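You operate a simulated robot arm through the tools that you are given. There is no shell and no other tool.

Carry out the task below with a simulated robot arm. There is one attempt and no reset: what you move stays moved.

JOB
Pack the toothbrush handle and the blue head in the wash case.
Fine: strip off first; the charger plug goes into its rest. Set down upright: toothbrush handle.

The check looks at the end state, three seconds after you hand in, the way a careful person would. Anything else that was tipped, shoved, dropped, spilled or broken makes it a failure.

ROBOT AND FRAMES
A 6-joint arm with a two-finger parallel gripper, fixed in place. Base frame: the origin is at the foot of the arm, x ahead of it, y to its left, z up; the work surface is at about z = 0. Lengths are in mm, angles in degrees, forces in N, time in s.
With the tool pointing down near the work surface it reaches from about 140 to 580 mm from the base axis. Its first joint turns from -66.0 to 66.0 degrees. Payload 2.1 kg.
The tool frame sits at the grasp point between the pads (the TCP): z along the fingers, y along the line on which they close. The tips reach 30 mm beyond it. The gripper opens to 94 mm. The fingers are 28 mm wide and 10 mm thick; the gripper's body (50 by 96 mm) begins 55 mm behind the TCP.
Orientation is told as [roll, pitch, yaw] about the base's x, y, z axes, in that order, counted from this pose: with the fingers straight down and closing along the base's y, the tool's x points along the base's -x, its y along +y and its z along -z.

CONTROLS
- The arm moves only by the tool send_rows. Its arguments are lists of equal length, an entry for each row: "delta_pos": the shift along the base's x, y, z in units of 500 mm (1.0 is 500 mm), a list of three; "angular": the turn, a rotation vector about the base's x, y, z in units of 180 degrees (1.0 is 180 degrees), a list of three; "gripper": the gripper command, from -1 (fully open) to 1 (shut), values between in proportion. In form: {"delta_pos": [[dx, dy, dz], ...], "angular": [[ax, ay, az], ...], "gripper": [gripper, ...]}. A call has 1 to 20 rows; each row is the pose to reach, as a shift and turn from the pose commanded when the call began. A call with a number of a shift or a turn outside -1 to 1 is refused whole. Each row takes 0.2 s and may step no farther than 50 mm and 8.6 degrees from the row before; otherwise, or with a gripper value out of range, the whole call is refused. A pose out of reach is approached as far as the arm can. The call stops where the force on the tool passes 40 N (or 10 N more than at its start, if that is more) or the arm is blocked; 0.2 s more then pass. Each finger travels about 72 mm/s and halts on what it meets, pressing with about 33 N; the grip force reading is that of the motor and also rises with nothing between the fingers. The clock runs only during rows and for 0.2 s after the last one: add rows that repeat a pose to give the fingers time. The reply holds the time, the measured pose of the TCP, the force on the tool along the base axes, the opening and the grip force, in the units named above and with some noise, with the torque about the TCP (base axes, N m) and any sound that the robot's microphone picked up.
- Cameras (640 x 400 px; columns grow to the right, rows downward): "scene" is fixed at [40.3, -357, 492.4]; the picture's right is [0.91, -0.42, 0.00], its down [-0.20, -0.43, -0.88] and it looks along [0.37, 0.80, -0.47] (base axes); focal length 321 px, centre (320, 200). "wrist" rides on the gripper at [76, 14, -103] in the tool frame; the picture's right is [-0.18, 0.98, 0.00], its down [-0.75, -0.14, -0.64] and it looks along [-0.63, -0.12, 0.77] (tool axes); focal length 243 px, centre (320, 200). There is no depth. A picture from a camera that has moved, and an enlarged one, comes with that camera's place and axes in the base frame and with its lens.
- capture(camera): a new picture of that camera. No time passes.
- close_up(camera, box): a new picture of the part [left, top, right, bottom] of that camera's present view, enlarged. No time passes.
- sign_off(): hands the job in; it is judged then, once.

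Nothing tells you positions but the pictures and the camera data. Unless the task says otherwise, let go and move clear before handing in.

The tools are called after ">>>" by a JSON object that holds its "name" and its "arguments". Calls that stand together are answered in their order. send_rows: Moves the arm, as the interface text tells. Its arguments: {"type":"object","properties":{"delta_pos":{"type":"array","items":{"type":"array","items":{"type":"number"}}},"angular":{"type":"array","items":{"type":"array","items":{"type":"number"}}},"gripper":{"type":"array","items":{"type":"number"}}},"required":["delta_pos","angular","gripper"]} The other tools are called the same way: capture (camera) takes a picture; close_up (camera, box) takes an enlarged picture of a part of a camera's view; sign_off () hands the job in.

At the start:

```text
t: 0.0
tcp_pos: [221.6, 153.6, 327.6]
orientation: [0.0, 0.0, -0.1]
contact_force: [0.0, -0.8, 0.4]
torque: [0.01, 0.03, 0.03]
opening: 93.8
gripper_force: 0.1
```

scene: 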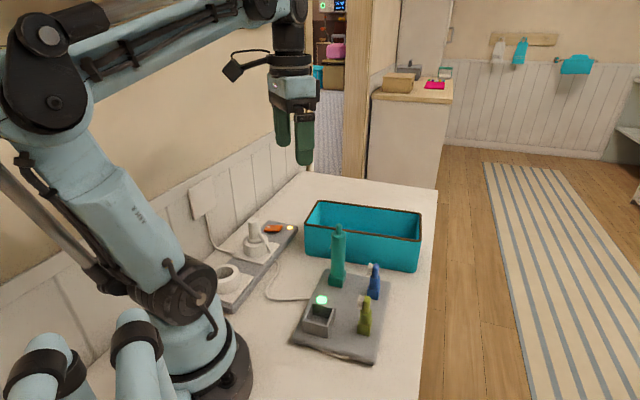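
wrist: 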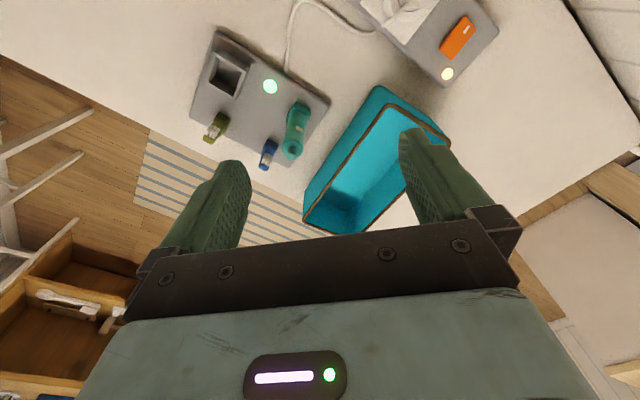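

I see a teal case, a grey charging mat with the toothbrush handle, a blue head, a green head and a square rest, and a grey power strip with an orange switch and a white plug. I'll take closer looks before moving anything.

>>> {"name": "close_up", "arguments": {"camera": "scene", "box": [180, 170, 320, 320]}}

>>> {"name": "close_up", "arguments": {"camera": "scene", "box": [270, 180, 450, 370]}}

>>> {"name": "close_up", "arguments": {"camera": "wrist", "box": [180, 0, 520, 200]}}

```text
2.67 times, centred on (250, 245) of scene
camera zoom: at [40.3, -357.0, 492.4], right [0.91, -0.42, 0.0], down [-0.2, -0.43, -0.88], along [0.37, 0.8, -0.47], focal length 856 px, centre (507, 80)
```

zoom: 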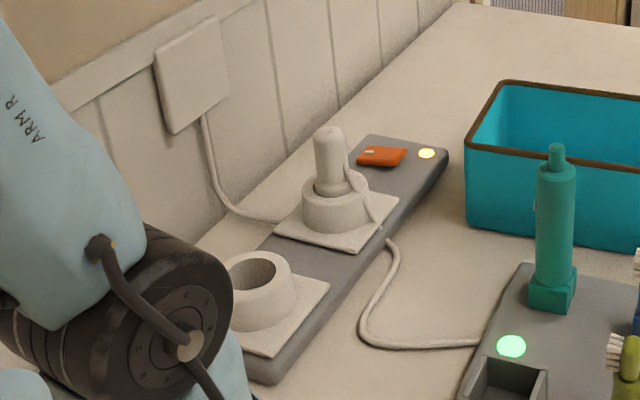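

```text
2.11 times, centred on (360, 275) of scene
camera zoom: at [40.3, -357.0, 492.4], right [0.91, -0.42, 0.0], down [-0.2, -0.43, -0.88], along [0.37, 0.8, -0.47], focal length 676 px, centre (236, 42)
```

zoom: 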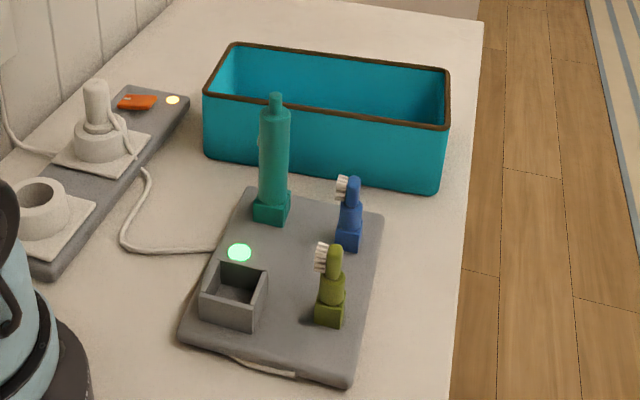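

```text
1.88 times, centred on (350, 100) of wrist
camera zoom: at [146.1, 167.2, 429.9], right [0.19, 0.98, 0.0], down [0.75, -0.14, 0.64], along [0.63, -0.12, -0.77], focal length 457 px, centre (264, 388)
```

zoom: 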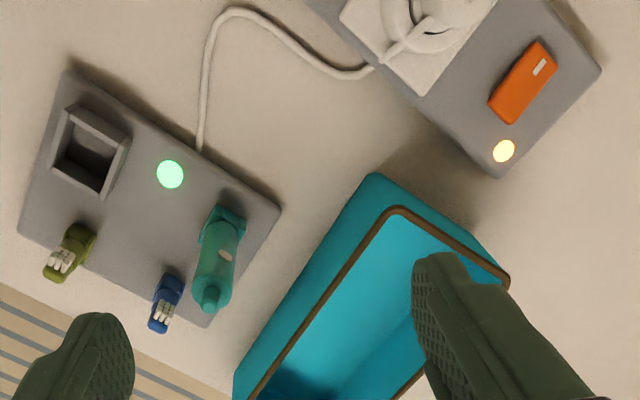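

I take the orange rocker to be near (226, 345, 25), the plug near (162, 272), the grey square box on the mat near (216, 25), the handle near (296, 108) and the blue head near (342, 38). The case is centred near (417, 200). Next I'll move the wrist camera over the strip for a closer look.

>>> {"name": "send_rows", "arguments": {"delta_pos": [[-0.02, 0.06, -0.02], [-0.04, 0.12, -0.05], [-0.06, 0.18, -0.08], [-0.08, 0.24, -0.11], [-0.1, 0.29, -0.135], [-0.1, 0.29, -0.135]], "angular": [[0, 0, 0], [0, 0, 0], [0, 0, 0], [0, 0, 0], [0, 0, 0], [0, 0, 0]], "gripper": [-1, -1, -1, -1, -1, -1]}}

>>> {"name": "capture", "arguments": {"camera": "wrist"}}

>>> {"name": "capture", "arguments": {"camera": "scene"}}

```text
t: 1.4
tcp_pos: [171.4, 297.3, 261.0]
orientation: [0.0, -0.1, -0.1]
contact_force: [-0.2, 0.1, 0.1]
torque: [0.03, -0.01, -0.02]
opening: 94.3
gripper_force: 0.1
```

```text
taken
camera wrist: at [95.4, 312.1, 362.4], right [0.19, 0.98, 0.0], down [0.75, -0.14, 0.64], along [0.63, -0.12, -0.77], focal length 243 px, centre (320, 200)
```

wrist: 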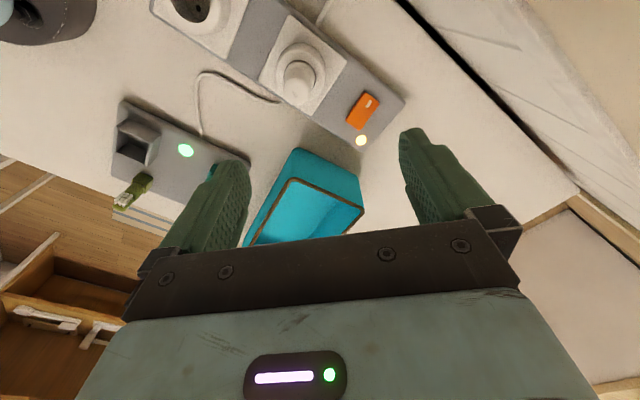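

```text
taken
```

scene: 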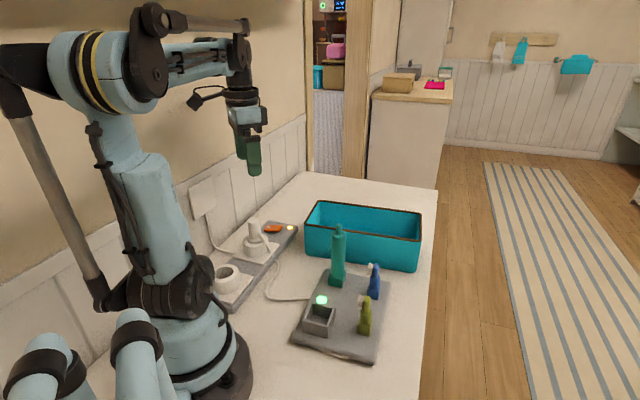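

>>> {"name": "close_up", "arguments": {"camera": "wrist", "box": [150, 0, 430, 160]}}

>>> {"name": "close_up", "arguments": {"camera": "wrist", "box": [250, 20, 410, 150]}}

>>> {"name": "close_up", "arguments": {"camera": "wrist", "box": [90, 80, 260, 220]}}

>>> {"name": "close_up", "arguments": {"camera": "wrist", "box": [150, 0, 330, 110]}}

```text
2.29 times, centred on (290, 80) of wrist
camera zoom: at [95.4, 312.1, 362.4], right [0.19, 0.98, 0.0], down [0.75, -0.14, 0.64], along [0.63, -0.12, -0.77], focal length 555 px, centre (389, 474)
```

zoom: 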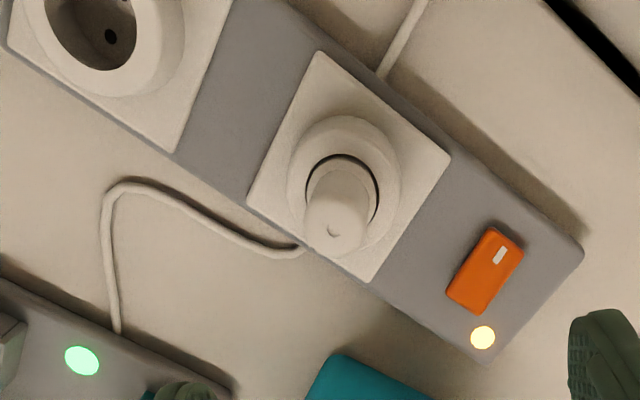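

```text
3.08 times, centred on (330, 85) of wrist
camera zoom: at [95.4, 312.1, 362.4], right [0.19, 0.98, 0.0], down [0.75, -0.14, 0.64], along [0.63, -0.12, -0.77], focal length 746 px, centre (289, 554)
```

zoom: 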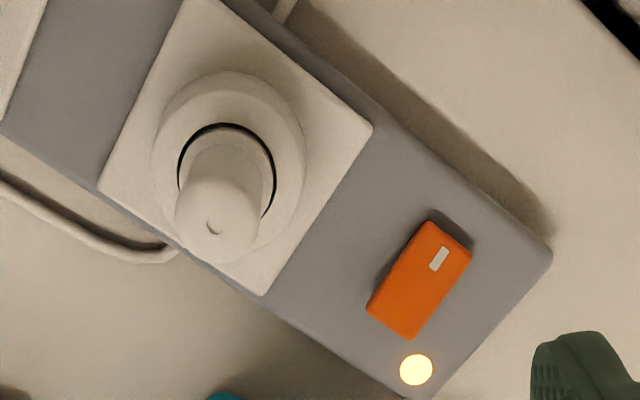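

```text
2.86 times, centred on (175, 150) of wrist
camera zoom: at [95.4, 312.1, 362.4], right [0.19, 0.98, 0.0], down [0.75, -0.14, 0.64], along [0.63, -0.12, -0.77], focal length 693 px, centre (734, 343)
```

zoom: 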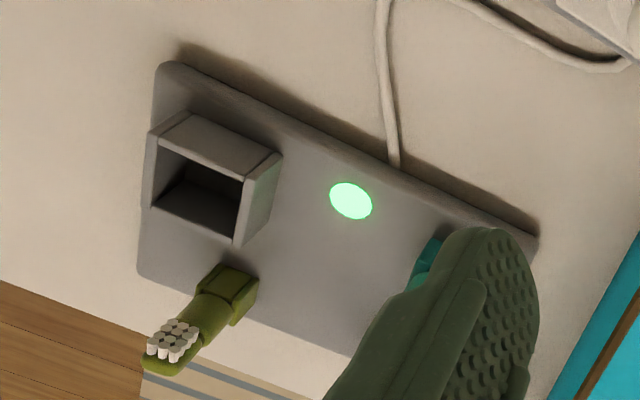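

```text
3.56 times, centred on (240, 55) of wrist
camera zoom: at [95.4, 312.1, 362.4], right [0.19, 0.98, 0.0], down [0.75, -0.14, 0.64], along [0.63, -0.12, -0.77], focal length 863 px, centre (604, 716)
```

zoom: 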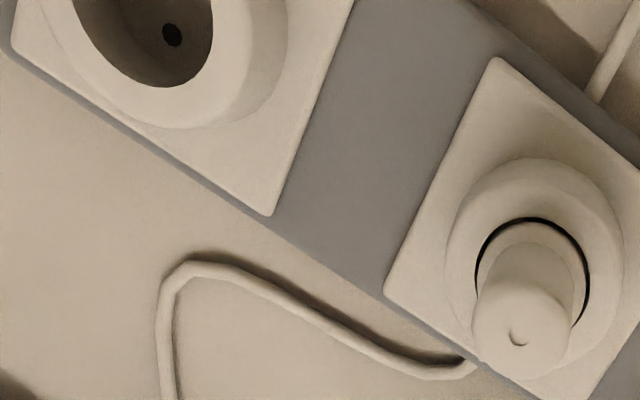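

The empty ring has pin holes, so it is a second outlet. The grey box on the mat is therefore the plug's rest. I'll check which end of the rocker is raised.

>>> {"name": "close_up", "arguments": {"camera": "scene", "box": [255, 215, 305, 245]}}

>>> {"name": "close_up", "arguments": {"camera": "wrist", "box": [335, 80, 395, 150]}}

>>> {"name": "close_up", "arguments": {"camera": "scene", "box": [225, 205, 285, 275]}}

```text
12.80 times, centred on (280, 230) of scene
camera zoom: at [40.3, -357.0, 492.4], right [0.91, -0.42, 0.0], down [-0.2, -0.43, -0.88], along [0.37, 0.8, -0.47], focal length 4111 px, centre (832, -184)
```

zoom: 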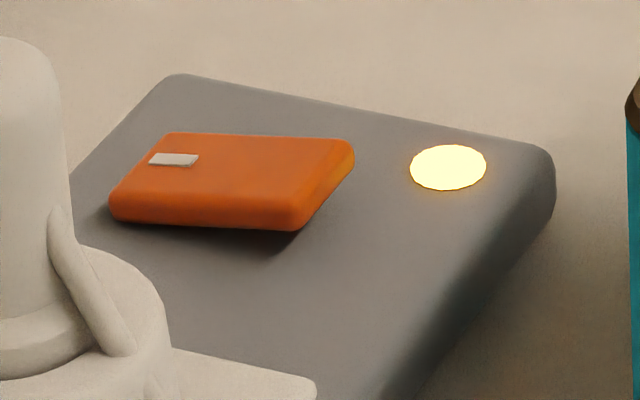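

```text
5.71 times, centred on (365, 115) of wrist
camera zoom: at [95.4, 312.1, 362.4], right [0.19, 0.98, 0.0], down [0.75, -0.14, 0.64], along [0.63, -0.12, -0.77], focal length 1386 px, centre (63, 686)
```

zoom: 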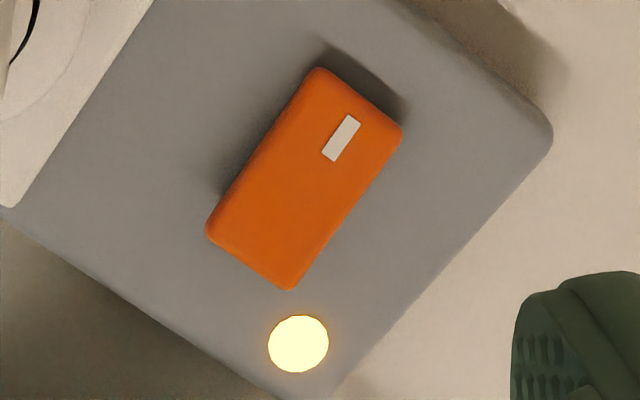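

```text
5.71 times, centred on (255, 240) of scene
camera zoom: at [40.3, -357.0, 492.4], right [0.91, -0.42, 0.0], down [-0.2, -0.43, -0.88], along [0.37, 0.8, -0.47], focal length 1835 px, centre (691, -29)
```

zoom: 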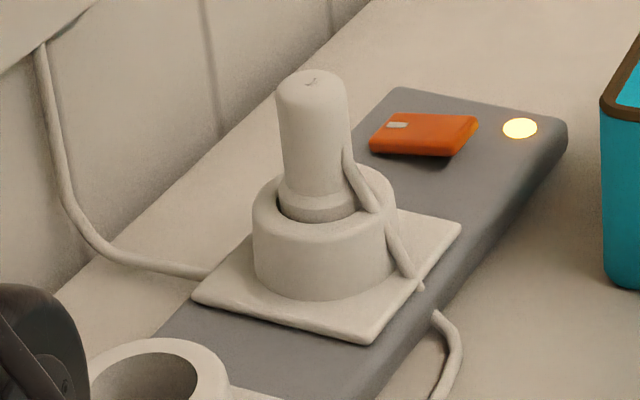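

The marked end of the rocker is down (on) and the end by the lamp is raised, so I'll press the raised end near (239, 333). I'll close the fingers, turn the tool to line up with the rocker, and stop above it first.

>>> {"name": "send_rows", "arguments": {"delta_pos": [[0.02, 0.01, -0.04], [0.045, 0.023, -0.09], [0.07, 0.035, -0.14], [0.09, 0.046, -0.19], [0.115, 0.058, -0.24], [0.1348, 0.0688, -0.28], [0.1348, 0.0688, -0.28]], "angular": [[0, 0, -0.0444], [0, 0, -0.0889], [0, 0, -0.1333], [0, 0, -0.1778], [0, 0, -0.2222], [0, 0, -0.2333], [0, 0, -0.2333]], "gripper": [1, 1, 1, 1, 1, 1, 1]}}

>>> {"name": "capture", "arguments": {"camera": "wrist"}}

>>> {"name": "capture", "arguments": {"camera": "scene"}}

```text
t: 3.0
tcp_pos: [239.1, 332.0, 119.1]
orientation: [0.0, -0.1, -42.2]
contact_force: [-0.2, 0.2, 0.7]
torque: [0.02, 0.01, -0.01]
opening: 0.0
gripper_force: 33.0
```

```text
taken
camera wrist: at [192.6, 393.5, 221.6], right [0.8, 0.61, 0.0], down [0.46, -0.61, 0.64], along [0.39, -0.51, -0.77], focal length 243 px, centre (320, 200)
```

wrist: 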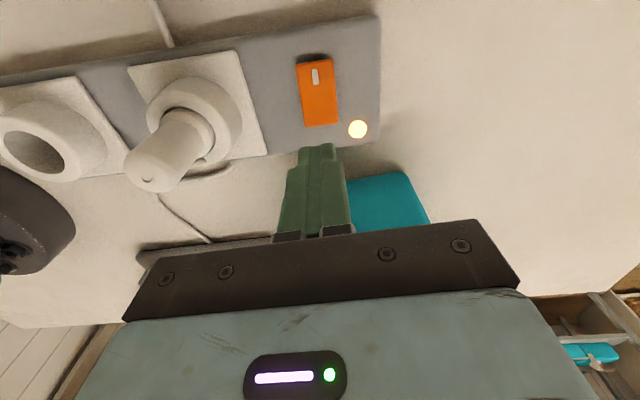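

```text
taken
```

scene: 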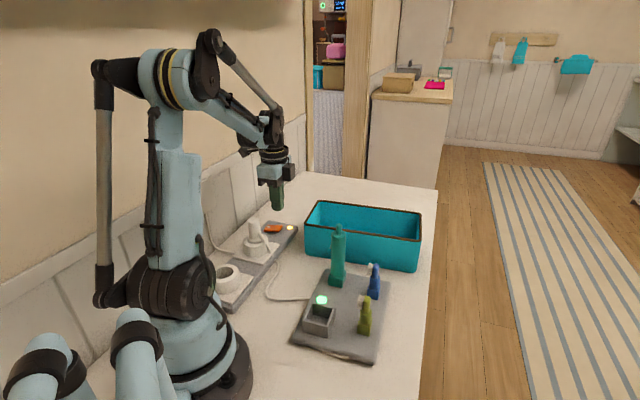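

The tool is above the raised end, with the tips about 55 mm over it. I'll go down slowly and watch the force and the lamp.

>>> {"name": "send_rows", "arguments": {"delta_pos": [[-0.002, 0.003, -0.04], [-0.002, 0.003, -0.08], [-0.002, 0.003, -0.1], [-0.002, 0.003, -0.106], [-0.002, 0.003, -0.112], [-0.002, 0.003, -0.118], [-0.002, 0.003, -0.124]], "angular": [[0, 0, 0], [0, 0, 0], [0, 0, 0], [0, 0, 0], [0, 0, 0], [0, 0, 0], [0, 0, 0]], "gripper": [1, 1, 1, 1, 1, 1, 1]}}

>>> {"name": "close_up", "arguments": {"camera": "scene", "box": [235, 195, 315, 250]}}

>>> {"name": "close_up", "arguments": {"camera": "wrist", "box": [230, 20, 410, 170]}}

```text
t: 4.5
tcp_pos: [238.9, 334.2, 60.9]
orientation: [-0.1, -0.2, -42.1]
contact_force: [-0.4, -1.1, 11.7]
torque: [0.09, 0.12, -0.08]
opening: 0.0
gripper_force: 33.0
stopped in row 7: the force on the tool passed its limit at 55 N (the readings are from after the stop); the commanded pose is now the measured one
```

```text
7.27 times, centred on (275, 222) of scene
camera zoom: at [40.3, -357.0, 492.3], right [0.91, -0.42, 0.0], down [-0.2, -0.43, -0.88], along [0.37, 0.8, -0.47], focal length 2336 px, centre (647, 36)
```

zoom: 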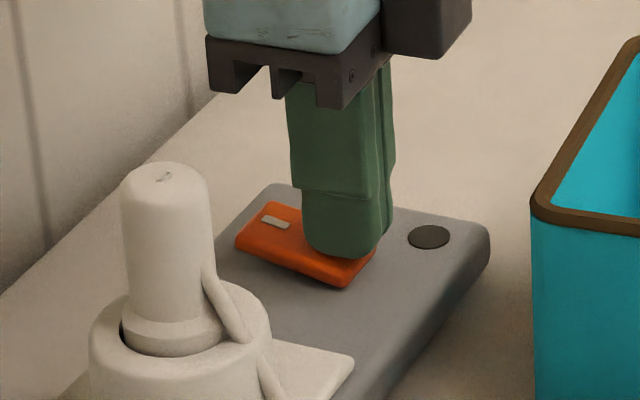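

```text
2.67 times, centred on (320, 95) of wrist
camera zoom: at [192.3, 395.4, 163.4], right [0.8, 0.61, 0.0], down [0.46, -0.61, 0.65], along [0.39, -0.51, -0.76], focal length 647 px, centre (320, 480)
```

zoom: 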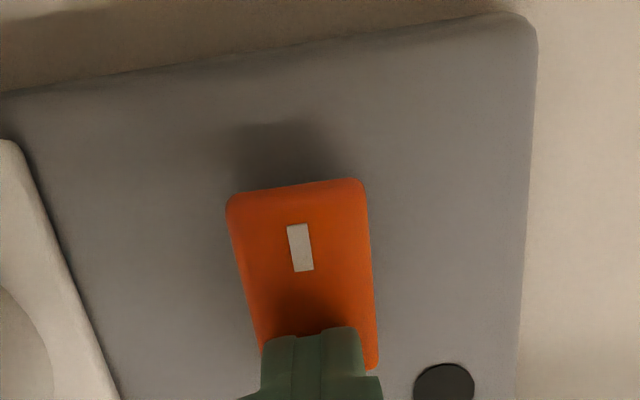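

The rocker has tipped over and the strip lamp is dark. I'll lift clear, check that it stays off, and open the fingers.

>>> {"name": "send_rows", "arguments": {"delta_pos": [[0, 0, 0.05], [0, 0, 0.13], [-0.02, -0.02, 0.2], [-0.06, -0.05, 0.26], [-0.09, -0.08, 0.3], [-0.09, -0.08, 0.3]], "angular": [[0, 0, 0], [0, 0, 0], [0, 0, 0], [0, 0, 0], [0, 0, 0], [0, 0, 0]], "gripper": [1, 1, 0.5, 0, 0, 0]}}

>>> {"name": "capture", "arguments": {"camera": "wrist"}}

>>> {"name": "close_up", "arguments": {"camera": "scene", "box": [210, 190, 410, 370]}}

>>> {"name": "close_up", "arguments": {"camera": "scene", "box": [225, 205, 305, 275]}}

```text
t: 5.9
tcp_pos: [194.7, 294.3, 210.7]
orientation: [0.0, -0.2, -42.1]
contact_force: [0.1, 0.1, 0.4]
torque: [-0.03, 0.01, -0.03]
opening: 46.8
gripper_force: 0.1
```

```text
taken
camera wrist: at [147.7, 355.5, 313.1], right [0.8, 0.61, 0.0], down [0.46, -0.61, 0.65], along [0.39, -0.51, -0.76], focal length 243 px, centre (320, 200)
```

wrist: 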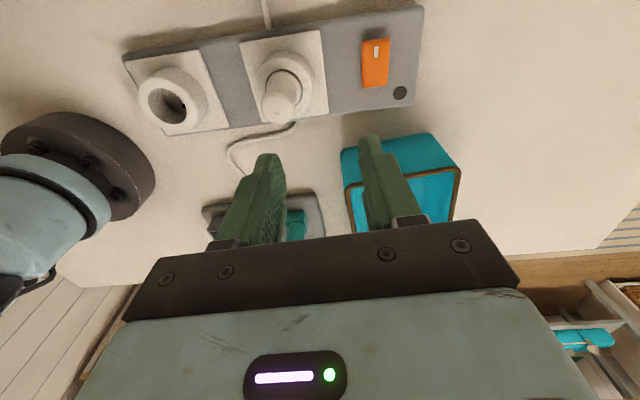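

```text
2.22 times, centred on (310, 280) of scene
camera zoom: at [40.3, -357.0, 492.4], right [0.91, -0.42, 0.0], down [-0.2, -0.43, -0.88], along [0.37, 0.8, -0.47], focal length 714 px, centre (342, 22)
```

zoom: 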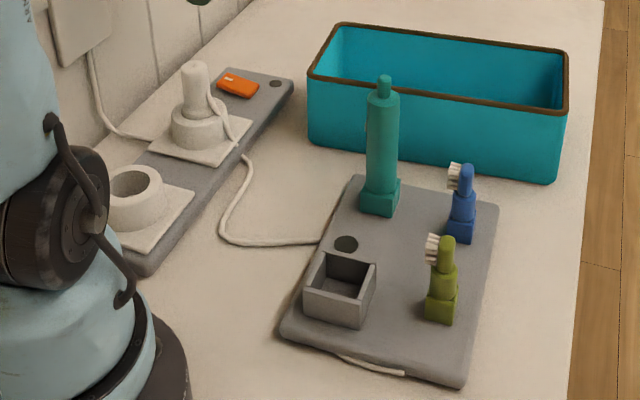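

```text
5.71 times, centred on (265, 240) of scene
camera zoom: at [40.3, -357.0, 492.4], right [0.91, -0.42, 0.0], down [-0.2, -0.43, -0.88], along [0.37, 0.8, -0.47], focal length 1835 px, centre (634, -29)
```

zoom: 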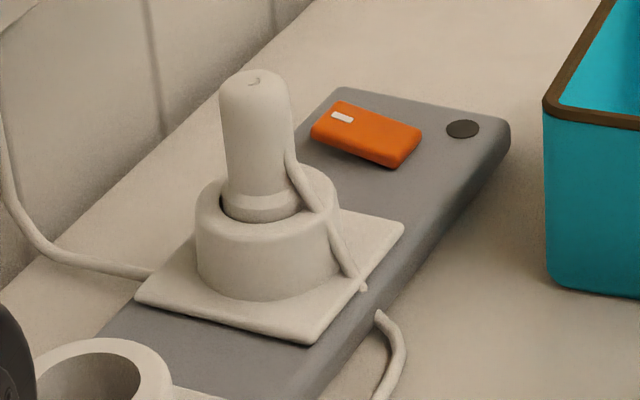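

The strip and mat lamps are both off. Next I'll get an accurate position for the plug.

>>> {"name": "close_up", "arguments": {"camera": "wrist", "box": [220, 20, 340, 150]}}

```text
3.08 times, centred on (280, 85) of wrist
camera zoom: at [147.7, 355.5, 313.1], right [0.8, 0.61, 0.0], down [0.46, -0.61, 0.65], along [0.39, -0.51, -0.76], focal length 746 px, centre (443, 554)
```

zoom: 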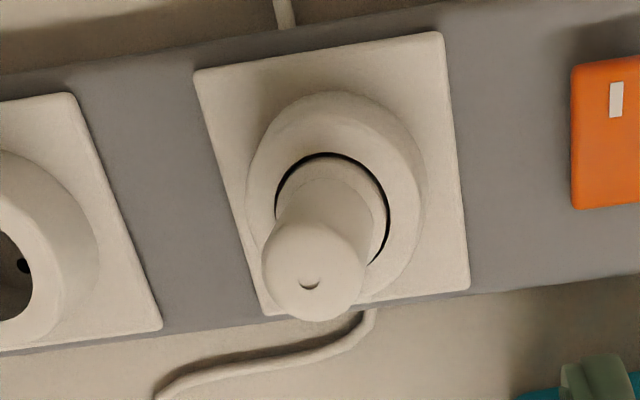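

The plug is near (163, 275) with its top around z = 110 and the collar rim around z = 52. Before gripping it I'll measure the rest box from the scene camera.

>>> {"name": "close_up", "arguments": {"camera": "scene", "box": [290, 285, 350, 345]}}

>>> {"name": "close_up", "arguments": {"camera": "scene", "box": [235, 210, 275, 260]}}

```text
6.67 times, centred on (320, 315) of scene
camera zoom: at [40.3, -357.0, 492.4], right [0.91, -0.42, 0.0], down [-0.2, -0.43, -0.88], along [0.37, 0.8, -0.47], focal length 2141 px, centre (320, -567)
```

zoom: 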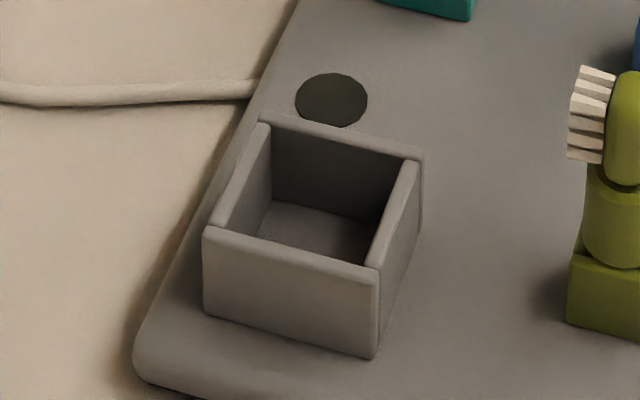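

```text
8.00 times, centred on (255, 235) of scene
camera zoom: at [40.3, -357.0, 492.4], right [0.91, -0.42, 0.0], down [-0.2, -0.43, -0.88], along [0.37, 0.8, -0.47], focal length 2569 px, centre (840, -80)
```

zoom: 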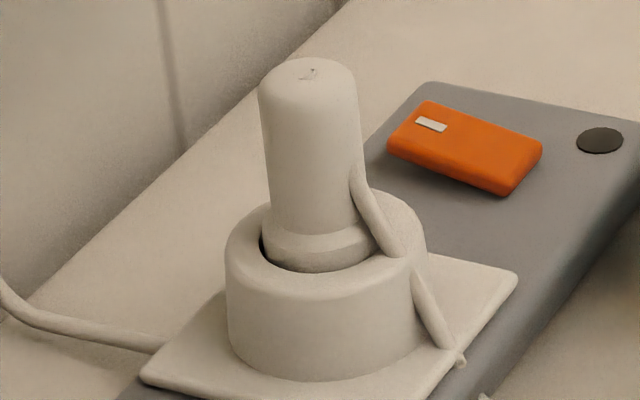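

The rest box is centred near (212, 16), with its rim around z = 44 and about 37 mm inside, in line with the strip's axes. The plug body is about 32 mm, so it should fit. I'll hover over the plug to check alignment.

>>> {"name": "send_rows", "arguments": {"delta_pos": [[-0.02, -0.012, 0], [-0.05, -0.03, -0.02], [-0.062, -0.0377, -0.07], [-0.062, -0.0377, -0.115], [-0.062, -0.0377, -0.115]], "angular": [[0, 0, 0], [0, 0, 0], [0, 0, 0], [0, 0, 0], [0, 0, 0]], "gripper": [-0.2, -0.2, -0.2, -0.2, -0.2]}}

>>> {"name": "capture", "arguments": {"camera": "wrist"}}

>>> {"name": "close_up", "arguments": {"camera": "scene", "box": [200, 150, 320, 270]}}

```text
t: 7.1
tcp_pos: [163.1, 275.3, 152.7]
orientation: [-0.1, -0.3, -42.1]
contact_force: [0.3, 0.3, 1.0]
torque: [0.02, -0.02, 0.01]
opening: 56.4
gripper_force: 0.1
```

```text
taken
camera wrist: at [116.2, 336.8, 255.1], right [0.8, 0.61, 0.0], down [0.46, -0.61, 0.65], along [0.39, -0.51, -0.76], focal length 243 px, centre (320, 200)
```

wrist: 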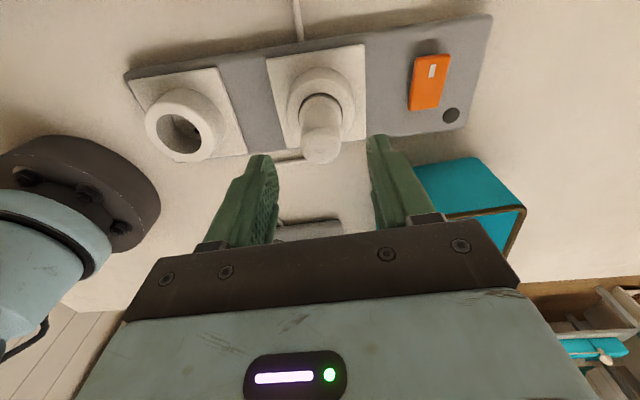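

```text
3.33 times, centred on (260, 210) of scene
camera zoom: at [40.3, -357.0, 492.4], right [0.91, -0.42, 0.0], down [-0.2, -0.43, -0.88], along [0.37, 0.8, -0.47], focal length 1070 px, centre (520, 167)
```

zoom: 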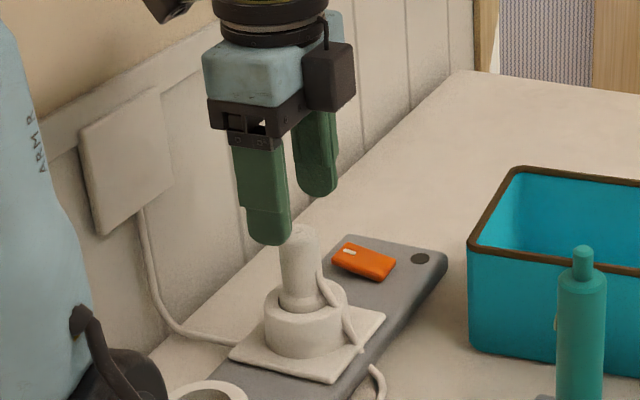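

The knob sits midway between the fingers. I'll go down to about z = 92 and grip it.

>>> {"name": "send_rows", "arguments": {"delta_pos": [[0, 0, -0.04], [0, 0, -0.08], [0, 0, -0.105], [0, 0, -0.1214], [0, 0, -0.1214]], "angular": [[0, 0, 0], [0, 0, 0], [0, 0, 0], [0, 0, 0], [0, 0, 0]], "gripper": [-0.2, -0.2, -0.2, -0.2, -0.2]}}

>>> {"name": "capture", "arguments": {"camera": "wrist"}}

>>> {"name": "close_up", "arguments": {"camera": "scene", "box": [200, 150, 320, 270]}}

```text
t: 8.3
tcp_pos: [162.6, 275.2, 92.3]
orientation: [-0.1, -0.2, -42.0]
contact_force: [-0.2, -0.1, 0.5]
torque: [0.02, -0.03, 0.02]
opening: 56.2
gripper_force: 0.0
```

```text
taken
camera wrist: at [116.5, 336.8, 194.1], right [0.8, 0.61, 0.0], down [0.46, -0.61, 0.65], along [0.39, -0.51, -0.76], focal length 243 px, centre (320, 200)
```

wrist: 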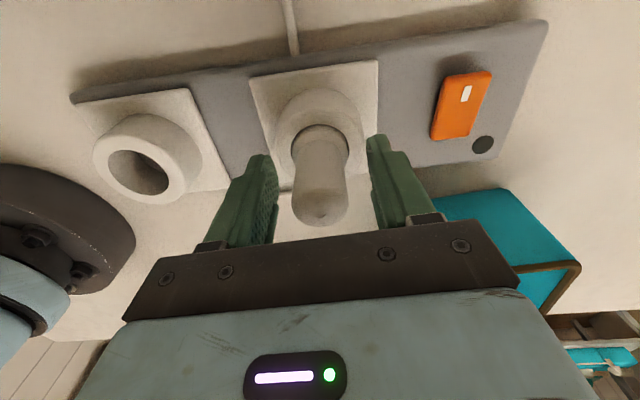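

```text
3.33 times, centred on (260, 210) of scene
camera zoom: at [40.3, -357.0, 492.4], right [0.91, -0.42, 0.0], down [-0.2, -0.43, -0.88], along [0.37, 0.8, -0.47], focal length 1070 px, centre (520, 167)
```

zoom: 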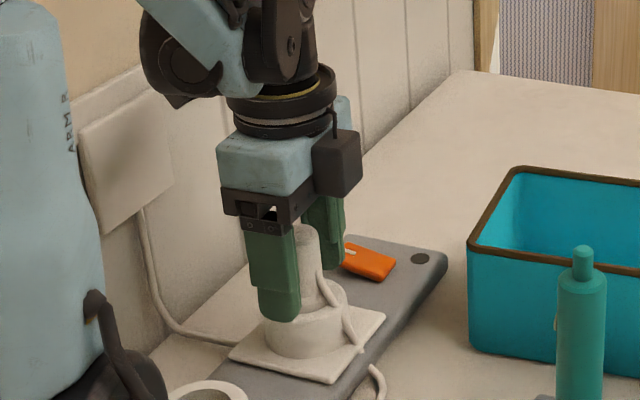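

The fingers straddle the plug and clear the cable, so I'll close on it.

>>> {"name": "send_rows", "arguments": {"delta_pos": [[0, 0, 0], [0, 0, 0], [0, 0, 0]], "angular": [[0, 0, 0], [0, 0, 0], [0, 0, 0]], "gripper": [0.3, 1, 1]}}

```text
t: 9.1
tcp_pos: [163.0, 274.9, 92.5]
orientation: [-0.1, -0.2, -42.0]
contact_force: [-0.7, -0.2, 0.4]
torque: [0.0, -0.01, 0.02]
opening: 33.4
gripper_force: 32.6
```

The 33 mm opening means the tips are on the plug's wider flange. I'll open, rise about 9 mm, and re-grip on the straight part of the knob.

>>> {"name": "send_rows", "arguments": {"delta_pos": [[0, 0, 0], [0, 0, 0], [0, 0, 0.01], [0, 0, 0.019], [0, 0, 0.019], [0, 0, 0.019], [0, 0, 0.019], [0, 0, 0.019]], "angular": [[0, 0, 0], [0, 0, 0], [0, 0, 0], [0, 0, 0], [0, 0, 0], [0, 0, 0], [0, 0, 0], [0, 0, 0]], "gripper": [-0.1, -0.1, -0.1, -0.1, -0.1, 0.4, 1, 1]}}

>>> {"name": "capture", "arguments": {"camera": "wrist"}}

>>> {"name": "close_up", "arguments": {"camera": "scene", "box": [220, 190, 290, 270]}}

```text
t: 10.9
tcp_pos: [162.8, 275.6, 102.0]
orientation: [-0.1, -0.2, -42.1]
contact_force: [-0.6, 0.2, 0.0]
torque: [0.02, 0.01, 0.0]
opening: 26.7
gripper_force: 33.2
```

```text
taken
camera wrist: at [116.4, 336.5, 203.9], right [0.8, 0.61, 0.0], down [0.46, -0.61, 0.65], along [0.39, -0.51, -0.76], focal length 243 px, centre (320, 200)
```

wrist: 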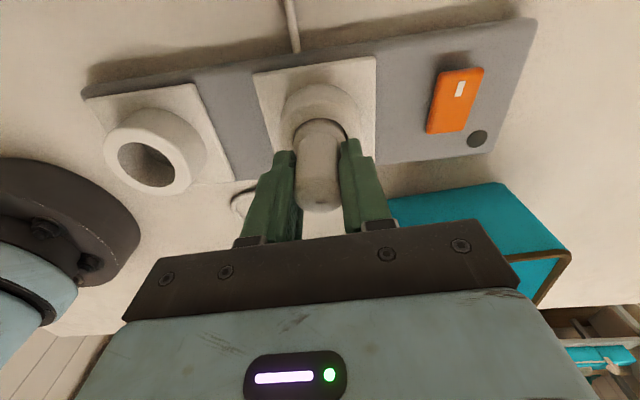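

```text
5.00 times, centred on (255, 230) of scene
camera zoom: at [40.3, -357.0, 492.4], right [0.91, -0.42, 0.0], down [-0.2, -0.43, -0.88], along [0.37, 0.8, -0.47], focal length 1606 px, centre (645, 50)
```

zoom: 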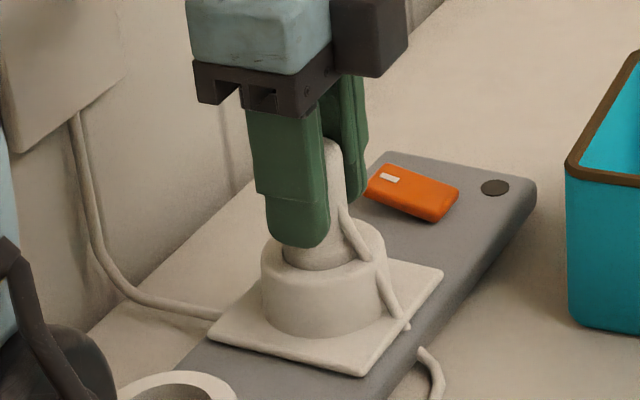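

I now have a firm grip on the knob at 26.7 mm, so I'll pull straight up gradually.

>>> {"name": "send_rows", "arguments": {"delta_pos": [[0, 0, 0.006], [0, 0, 0.012], [0, 0, 0.02], [0, 0, 0.03], [0, 0, 0.045], [0, 0, 0.06], [0, 0, 0.08], [0, 0, 0.1]], "angular": [[0, 0, 0], [0, 0, 0], [0, 0, 0], [0, 0, 0], [0, 0, 0], [0, 0, 0], [0, 0, 0], [0, 0, 0]], "gripper": [1, 1, 1, 1, 1, 1, 1, 1]}}

>>> {"name": "capture", "arguments": {"camera": "wrist"}}

>>> {"name": "close_up", "arguments": {"camera": "scene", "box": [200, 170, 320, 310]}}

```text
t: 12.7
tcp_pos: [163.4, 275.3, 152.3]
orientation: [-0.2, -0.2, -42.1]
contact_force: [0.7, -0.4, -1.4]
torque: [0.02, -0.03, -0.02]
opening: 26.4
gripper_force: 33.0
```

```text
taken
camera wrist: at [116.5, 336.9, 254.3], right [0.8, 0.61, 0.0], down [0.46, -0.61, 0.65], along [0.39, -0.51, -0.76], focal length 243 px, centre (320, 200)
```

wrist: 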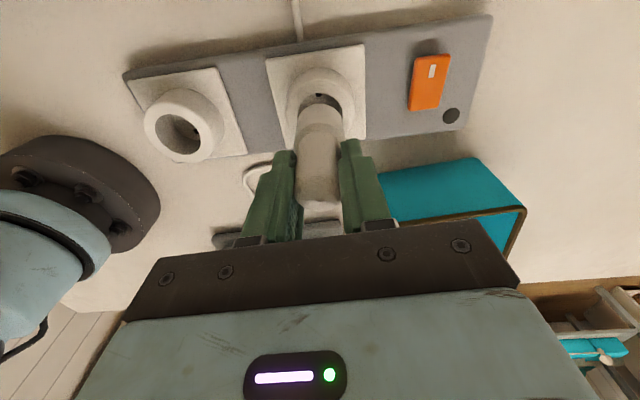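

```text
2.86 times, centred on (260, 240) of scene
camera zoom: at [40.3, -357.0, 492.4], right [0.91, -0.42, 0.0], down [-0.2, -0.43, -0.88], along [0.37, 0.8, -0.47], focal length 918 px, centre (491, 86)
```

zoom: 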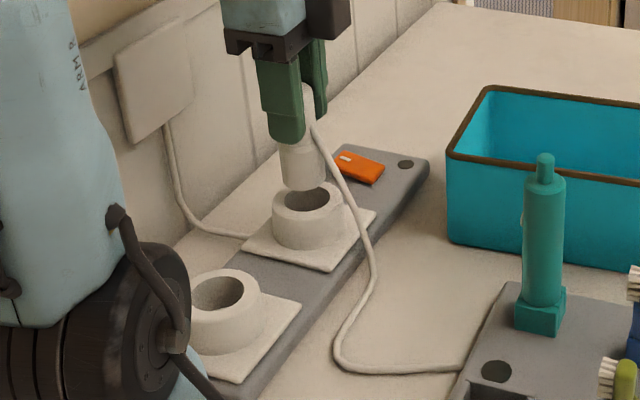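

The plug came out cleanly and the cable follows. I'll raise it a little more and look at its underside.

>>> {"name": "send_rows", "arguments": {"delta_pos": [[0, 0, 0.03], [0.01, -0.02, 0.06], [0.02, -0.05, 0.08], [0.02, -0.05, 0.08]], "angular": [[0, 0, 0], [0, 0, 0], [0, 0, 0], [0, 0, 0]], "gripper": [1, 1, 1, 1]}}

>>> {"name": "close_up", "arguments": {"camera": "scene", "box": [230, 170, 310, 270]}}

>>> {"name": "capture", "arguments": {"camera": "scene"}}

```text
t: 13.7
tcp_pos: [172.6, 249.5, 192.4]
orientation: [-0.1, -0.2, -42.2]
contact_force: [0.2, 0.2, -0.7]
torque: [0.01, 0.0, 0.02]
opening: 26.6
gripper_force: 32.8
```

```text
4.00 times, centred on (270, 220) of scene
camera zoom: at [40.3, -357.0, 492.4], right [0.91, -0.42, 0.0], down [-0.2, -0.43, -0.88], along [0.37, 0.8, -0.47], focal length 1285 px, centre (520, 120)
```

zoom: 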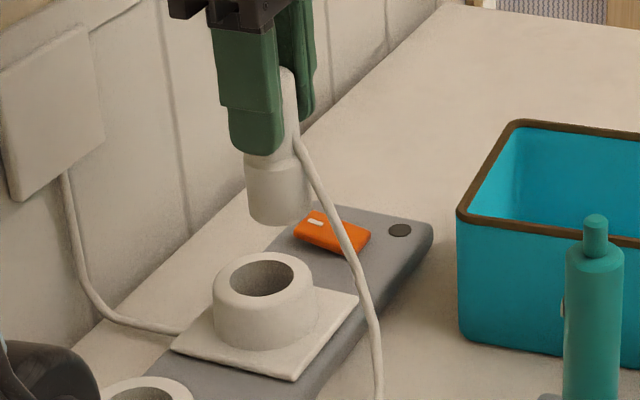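

```text
taken
```

scene: 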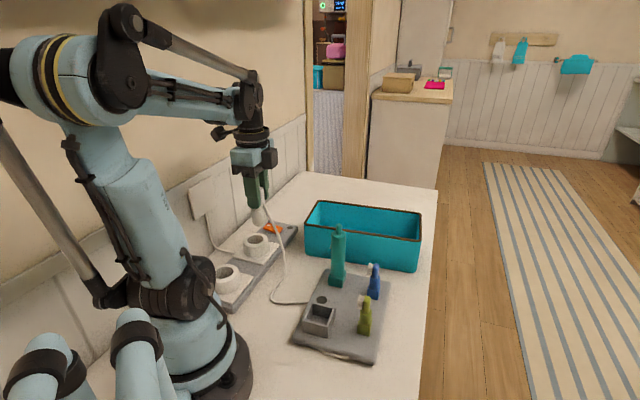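

The plug's bottom is about 80 mm below the grasp point. I'll carry it at this height to above the rest at about (212, 16), staying on the arm's side of the handle and watching the cable.

>>> {"name": "send_rows", "arguments": {"delta_pos": [[0.008, -0.05, 0], [0.018, -0.11, 0], [0.028, -0.18, 0], [0.04, -0.25, 0], [0.052, -0.32, 0], [0.064, -0.39, 0], [0.074, -0.44, 0], [0.0784, -0.4672, 0], [0.0784, -0.4672, 0]], "angular": [[0, 0, 0], [0, 0, 0], [0, 0, 0], [0, 0, 0], [0, 0, 0], [0, 0, 0], [0, 0, 0], [0, 0, 0], [0, 0, 0]], "gripper": [1, 1, 1, 1, 1, 1, 1, 1, 1]}}

>>> {"name": "capture", "arguments": {"camera": "scene"}}

>>> {"name": "capture", "arguments": {"camera": "wrist"}}

```text
t: 15.7
tcp_pos: [211.7, 16.0, 191.8]
orientation: [-0.1, -0.2, -42.1]
contact_force: [-0.5, -0.7, -1.1]
torque: [0.01, 0.01, 0.01]
opening: 26.5
gripper_force: 32.7
```

```text
taken
```

scene: 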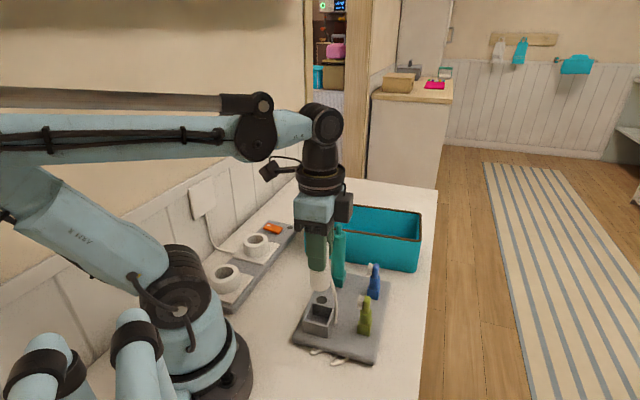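

```text
taken
camera wrist: at [165.0, 77.7, 293.9], right [0.8, 0.61, 0.0], down [0.46, -0.61, 0.65], along [0.39, -0.51, -0.76], focal length 243 px, centre (320, 200)
```

wrist: 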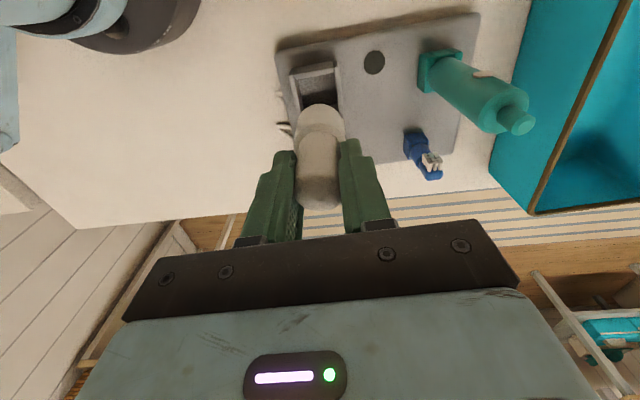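

>>> {"name": "close_up", "arguments": {"camera": "scene", "box": [280, 240, 390, 370]}}

>>> {"name": "close_up", "arguments": {"camera": "wrist", "box": [250, 20, 450, 210]}}

```text
3.08 times, centred on (335, 305) of scene
camera zoom: at [40.3, -357.0, 492.4], right [0.91, -0.42, 0.0], down [-0.2, -0.43, -0.88], along [0.37, 0.8, -0.47], focal length 988 px, centre (274, -123)
```

zoom: 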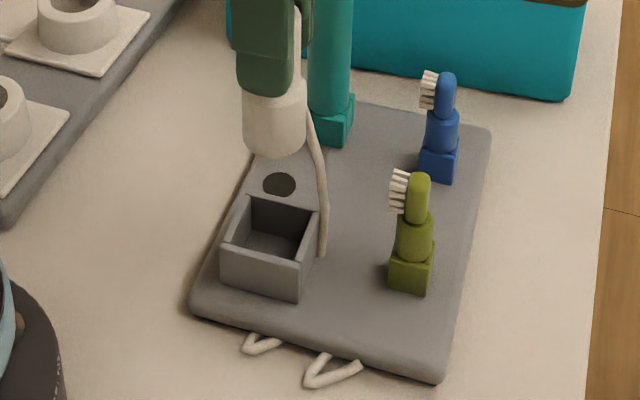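

```text
2.11 times, centred on (350, 115) of wrist
camera zoom: at [165.0, 77.7, 293.9], right [0.8, 0.61, 0.0], down [0.46, -0.61, 0.65], along [0.39, -0.51, -0.76], focal length 511 px, centre (257, 379)
```

zoom: 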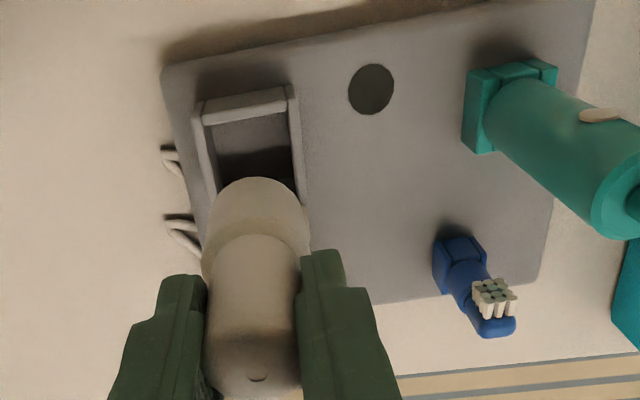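

The cable hangs freely and clear of the heads. I'll refine the box position from the wrist camera.

>>> {"name": "close_up", "arguments": {"camera": "wrist", "box": [270, 40, 360, 120]}}

>>> {"name": "close_up", "arguments": {"camera": "scene", "box": [300, 260, 350, 345]}}

```text
5.00 times, centred on (315, 80) of wrist
camera zoom: at [165.0, 77.7, 293.9], right [0.8, 0.61, 0.0], down [0.46, -0.61, 0.65], along [0.39, -0.51, -0.76], focal length 1213 px, centre (345, 800)
```

zoom: 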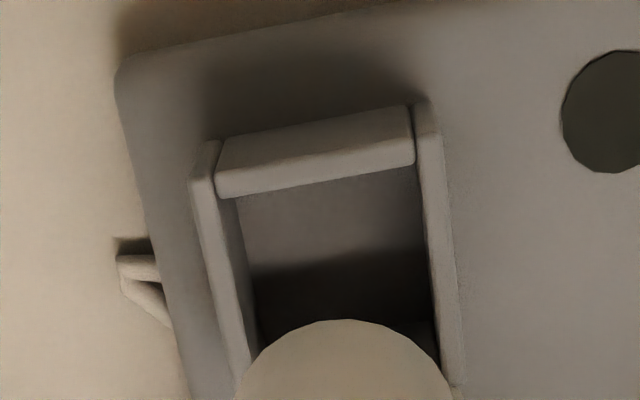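

```text
4.71 times, centred on (325, 302) of scene
camera zoom: at [40.3, -357.0, 492.4], right [0.91, -0.42, 0.0], down [-0.2, -0.43, -0.88], along [0.37, 0.8, -0.47], focal length 1511 px, centre (296, -282)
```

zoom: 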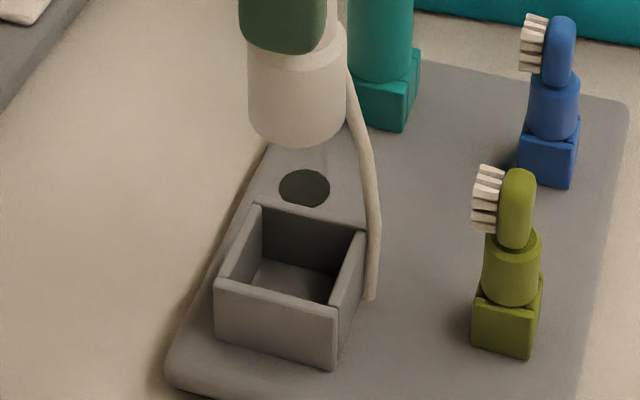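

The box centre works out to about 1.7 mm in -x and 1.3 mm in -y from the plug's current axis. I'll apply that, lower the plug to just above the rim, and check again.

>>> {"name": "send_rows", "arguments": {"delta_pos": [[-0.0017, -0.0013, -0.03], [-0.0034, -0.0026, -0.07], [-0.0034, -0.0026, -0.1], [-0.0034, -0.0026, -0.116], [-0.0034, -0.0026, -0.116]], "angular": [[0, 0, 0], [0, 0, 0], [0, 0, 0], [0, 0, 0], [0, 0, 0]], "gripper": [1, 1, 1, 1, 1]}}

>>> {"name": "close_up", "arguments": {"camera": "wrist", "box": [270, 40, 370, 150]}}

>>> {"name": "close_up", "arguments": {"camera": "scene", "box": [295, 270, 350, 345]}}

```text
t: 16.9
tcp_pos: [210.4, 15.0, 133.8]
orientation: [-0.2, -0.2, -42.1]
contact_force: [0.4, 0.1, -1.3]
torque: [-0.04, 0.01, -0.03]
opening: 26.3
gripper_force: 33.3
```

```text
3.64 times, centred on (320, 95) of wrist
camera zoom: at [163.2, 76.9, 236.4], right [0.8, 0.61, 0.0], down [0.46, -0.61, 0.65], along [0.39, -0.51, -0.76], focal length 882 px, centre (320, 582)
```

zoom: 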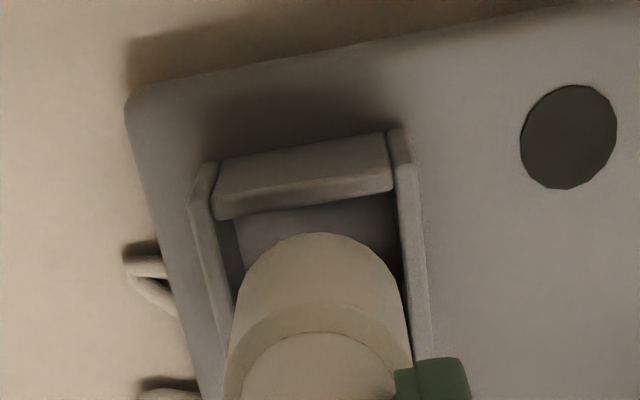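

```text
5.33 times, centred on (322, 308) of scene
camera zoom: at [40.3, -357.0, 492.4], right [0.91, -0.42, 0.0], down [-0.2, -0.43, -0.88], along [0.37, 0.8, -0.47], focal length 1713 px, centre (307, -373)
```

zoom: 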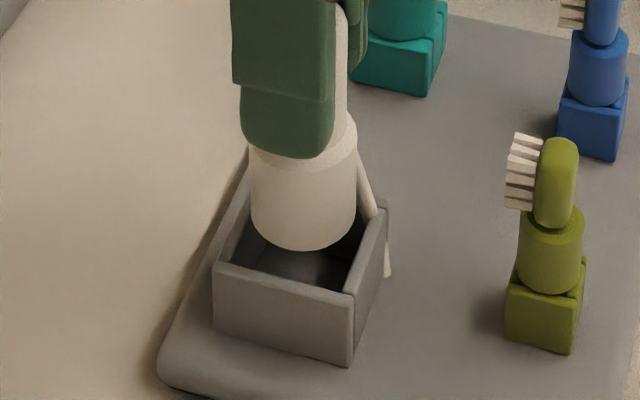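

The plug looks about 1.2–1.5 mm off towards the right in the wrist view. I'll correct by (-0.5, -1.3) and go down a little, then look once more.

>>> {"name": "send_rows", "arguments": {"delta_pos": [[-0.001, -0.0026, 0], [-0.001, -0.0026, -0.01], [-0.001, -0.0026, -0.014], [-0.001, -0.0026, -0.014]], "angular": [[0, 0, 0], [0, 0, 0], [0, 0, 0], [0, 0, 0]], "gripper": [1, 1, 1, 1]}}

>>> {"name": "close_up", "arguments": {"camera": "wrist", "box": [275, 60, 365, 150]}}

>>> {"name": "close_up", "arguments": {"camera": "scene", "box": [300, 280, 345, 340]}}

```text
t: 17.9
tcp_pos: [209.9, 14.4, 126.4]
orientation: [-0.1, -0.2, -42.0]
contact_force: [0.3, -0.3, -1.1]
torque: [-0.05, -0.04, 0.01]
opening: 26.5
gripper_force: 32.7
```

```text
4.44 times, centred on (320, 105) of wrist
camera zoom: at [163.0, 75.6, 229.3], right [0.8, 0.61, 0.0], down [0.46, -0.61, 0.65], along [0.39, -0.51, -0.76], focal length 1078 px, centre (320, 622)
```

zoom: 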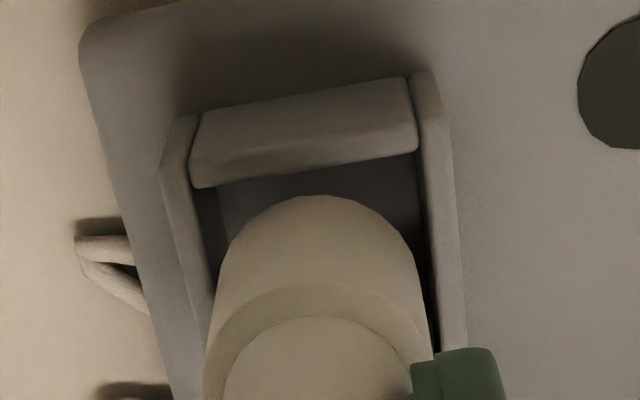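

```text
6.67 times, centred on (322, 310) of scene
camera zoom: at [40.3, -357.0, 492.4], right [0.91, -0.42, 0.0], down [-0.2, -0.43, -0.88], along [0.37, 0.8, -0.47], focal length 2141 px, centre (303, -533)
```

zoom: 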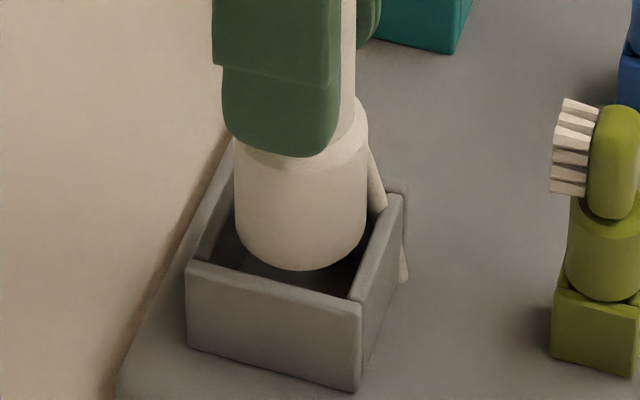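

The plug is centred over the opening in both views. I'll lower it in small steps.

>>> {"name": "send_rows", "arguments": {"delta_pos": [[0, 0, -0.008], [0, 0, -0.016], [0, 0, -0.024], [0, 0, -0.03]], "angular": [[0, 0, 0], [0, 0, 0], [0, 0, 0], [0, 0, 0]], "gripper": [1, 1, 1, 1]}}

>>> {"name": "close_up", "arguments": {"camera": "wrist", "box": [275, 60, 365, 150]}}

>>> {"name": "close_up", "arguments": {"camera": "scene", "box": [300, 280, 345, 340]}}

```text
t: 18.9
tcp_pos: [209.6, 14.5, 113.0]
orientation: [-0.1, -0.2, -42.1]
contact_force: [-0.5, -0.2, 0.1]
torque: [0.02, 0.0, 0.05]
opening: 26.4
gripper_force: 33.4
```

```text
4.44 times, centred on (320, 105) of wrist
camera zoom: at [163.0, 75.2, 214.3], right [0.8, 0.61, 0.0], down [0.46, -0.61, 0.65], along [0.39, -0.51, -0.76], focal length 1078 px, centre (320, 622)
```

zoom: 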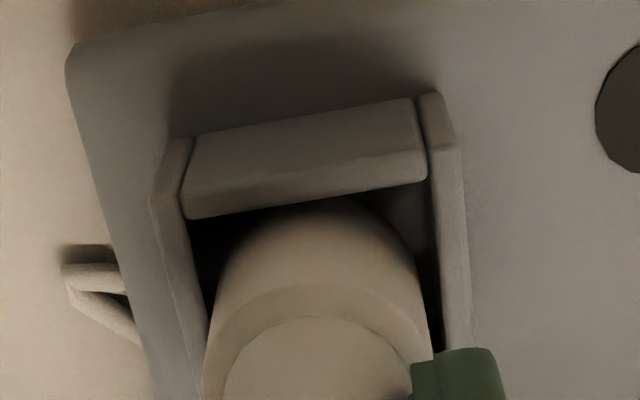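

```text
6.67 times, centred on (322, 310) of scene
camera zoom: at [40.3, -357.0, 492.4], right [0.91, -0.42, 0.0], down [-0.2, -0.43, -0.88], along [0.37, 0.8, -0.47], focal length 2141 px, centre (303, -533)
```

zoom: 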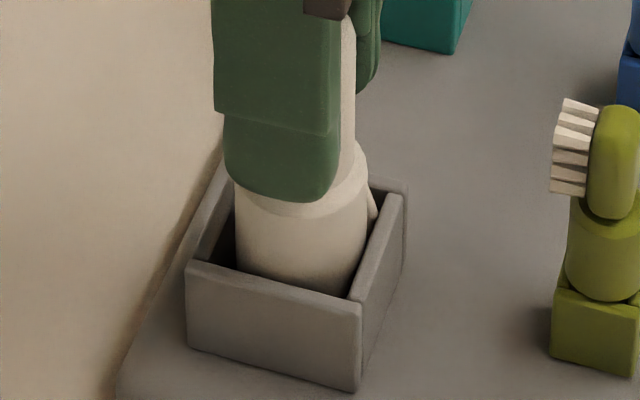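

The plug is inside the box without touching. I'll continue down to the floor.

>>> {"name": "send_rows", "arguments": {"delta_pos": [[0, 0, -0.006], [0, 0, -0.012], [0, 0, -0.018], [0, 0, -0.024], [0, 0, -0.028]], "angular": [[0, 0, 0], [0, 0, 0], [0, 0, 0], [0, 0, 0], [0, 0, 0]], "gripper": [1, 1, 1, 1, 1]}}

>>> {"name": "close_up", "arguments": {"camera": "scene", "box": [300, 280, 345, 340]}}

```text
t: 20.1
tcp_pos: [209.7, 14.3, 98.2]
orientation: [-0.2, -0.2, -42.1]
contact_force: [0.8, 0.2, -1.0]
torque: [0.03, 0.02, 0.01]
opening: 26.1
gripper_force: 32.5
```

```text
6.67 times, centred on (322, 310) of scene
camera zoom: at [40.3, -357.0, 492.4], right [0.91, -0.42, 0.0], down [-0.2, -0.43, -0.88], along [0.37, 0.8, -0.47], focal length 2141 px, centre (303, -533)
```

zoom: 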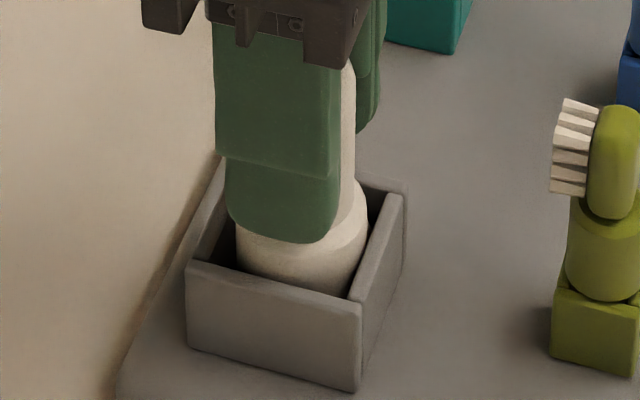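

No contact with the floor yet, so I'll go on in 1.5 mm steps.

>>> {"name": "send_rows", "arguments": {"delta_pos": [[0, 0, -0.003], [0, 0, -0.006], [0, 0, -0.009], [0, 0, -0.012], [0, 0, -0.012]], "angular": [[0, 0, 0], [0, 0, 0], [0, 0, 0], [0, 0, 0], [0, 0, 0]], "gripper": [1, 1, 1, 1, 1]}}

```text
t: 21.3
tcp_pos: [211.0, 14.7, 92.3]
orientation: [0.0, -0.3, -42.1]
contact_force: [0.8, -3.0, 32.1]
torque: [-0.12, -0.17, 0.0]
opening: 26.1
gripper_force: 33.3
```

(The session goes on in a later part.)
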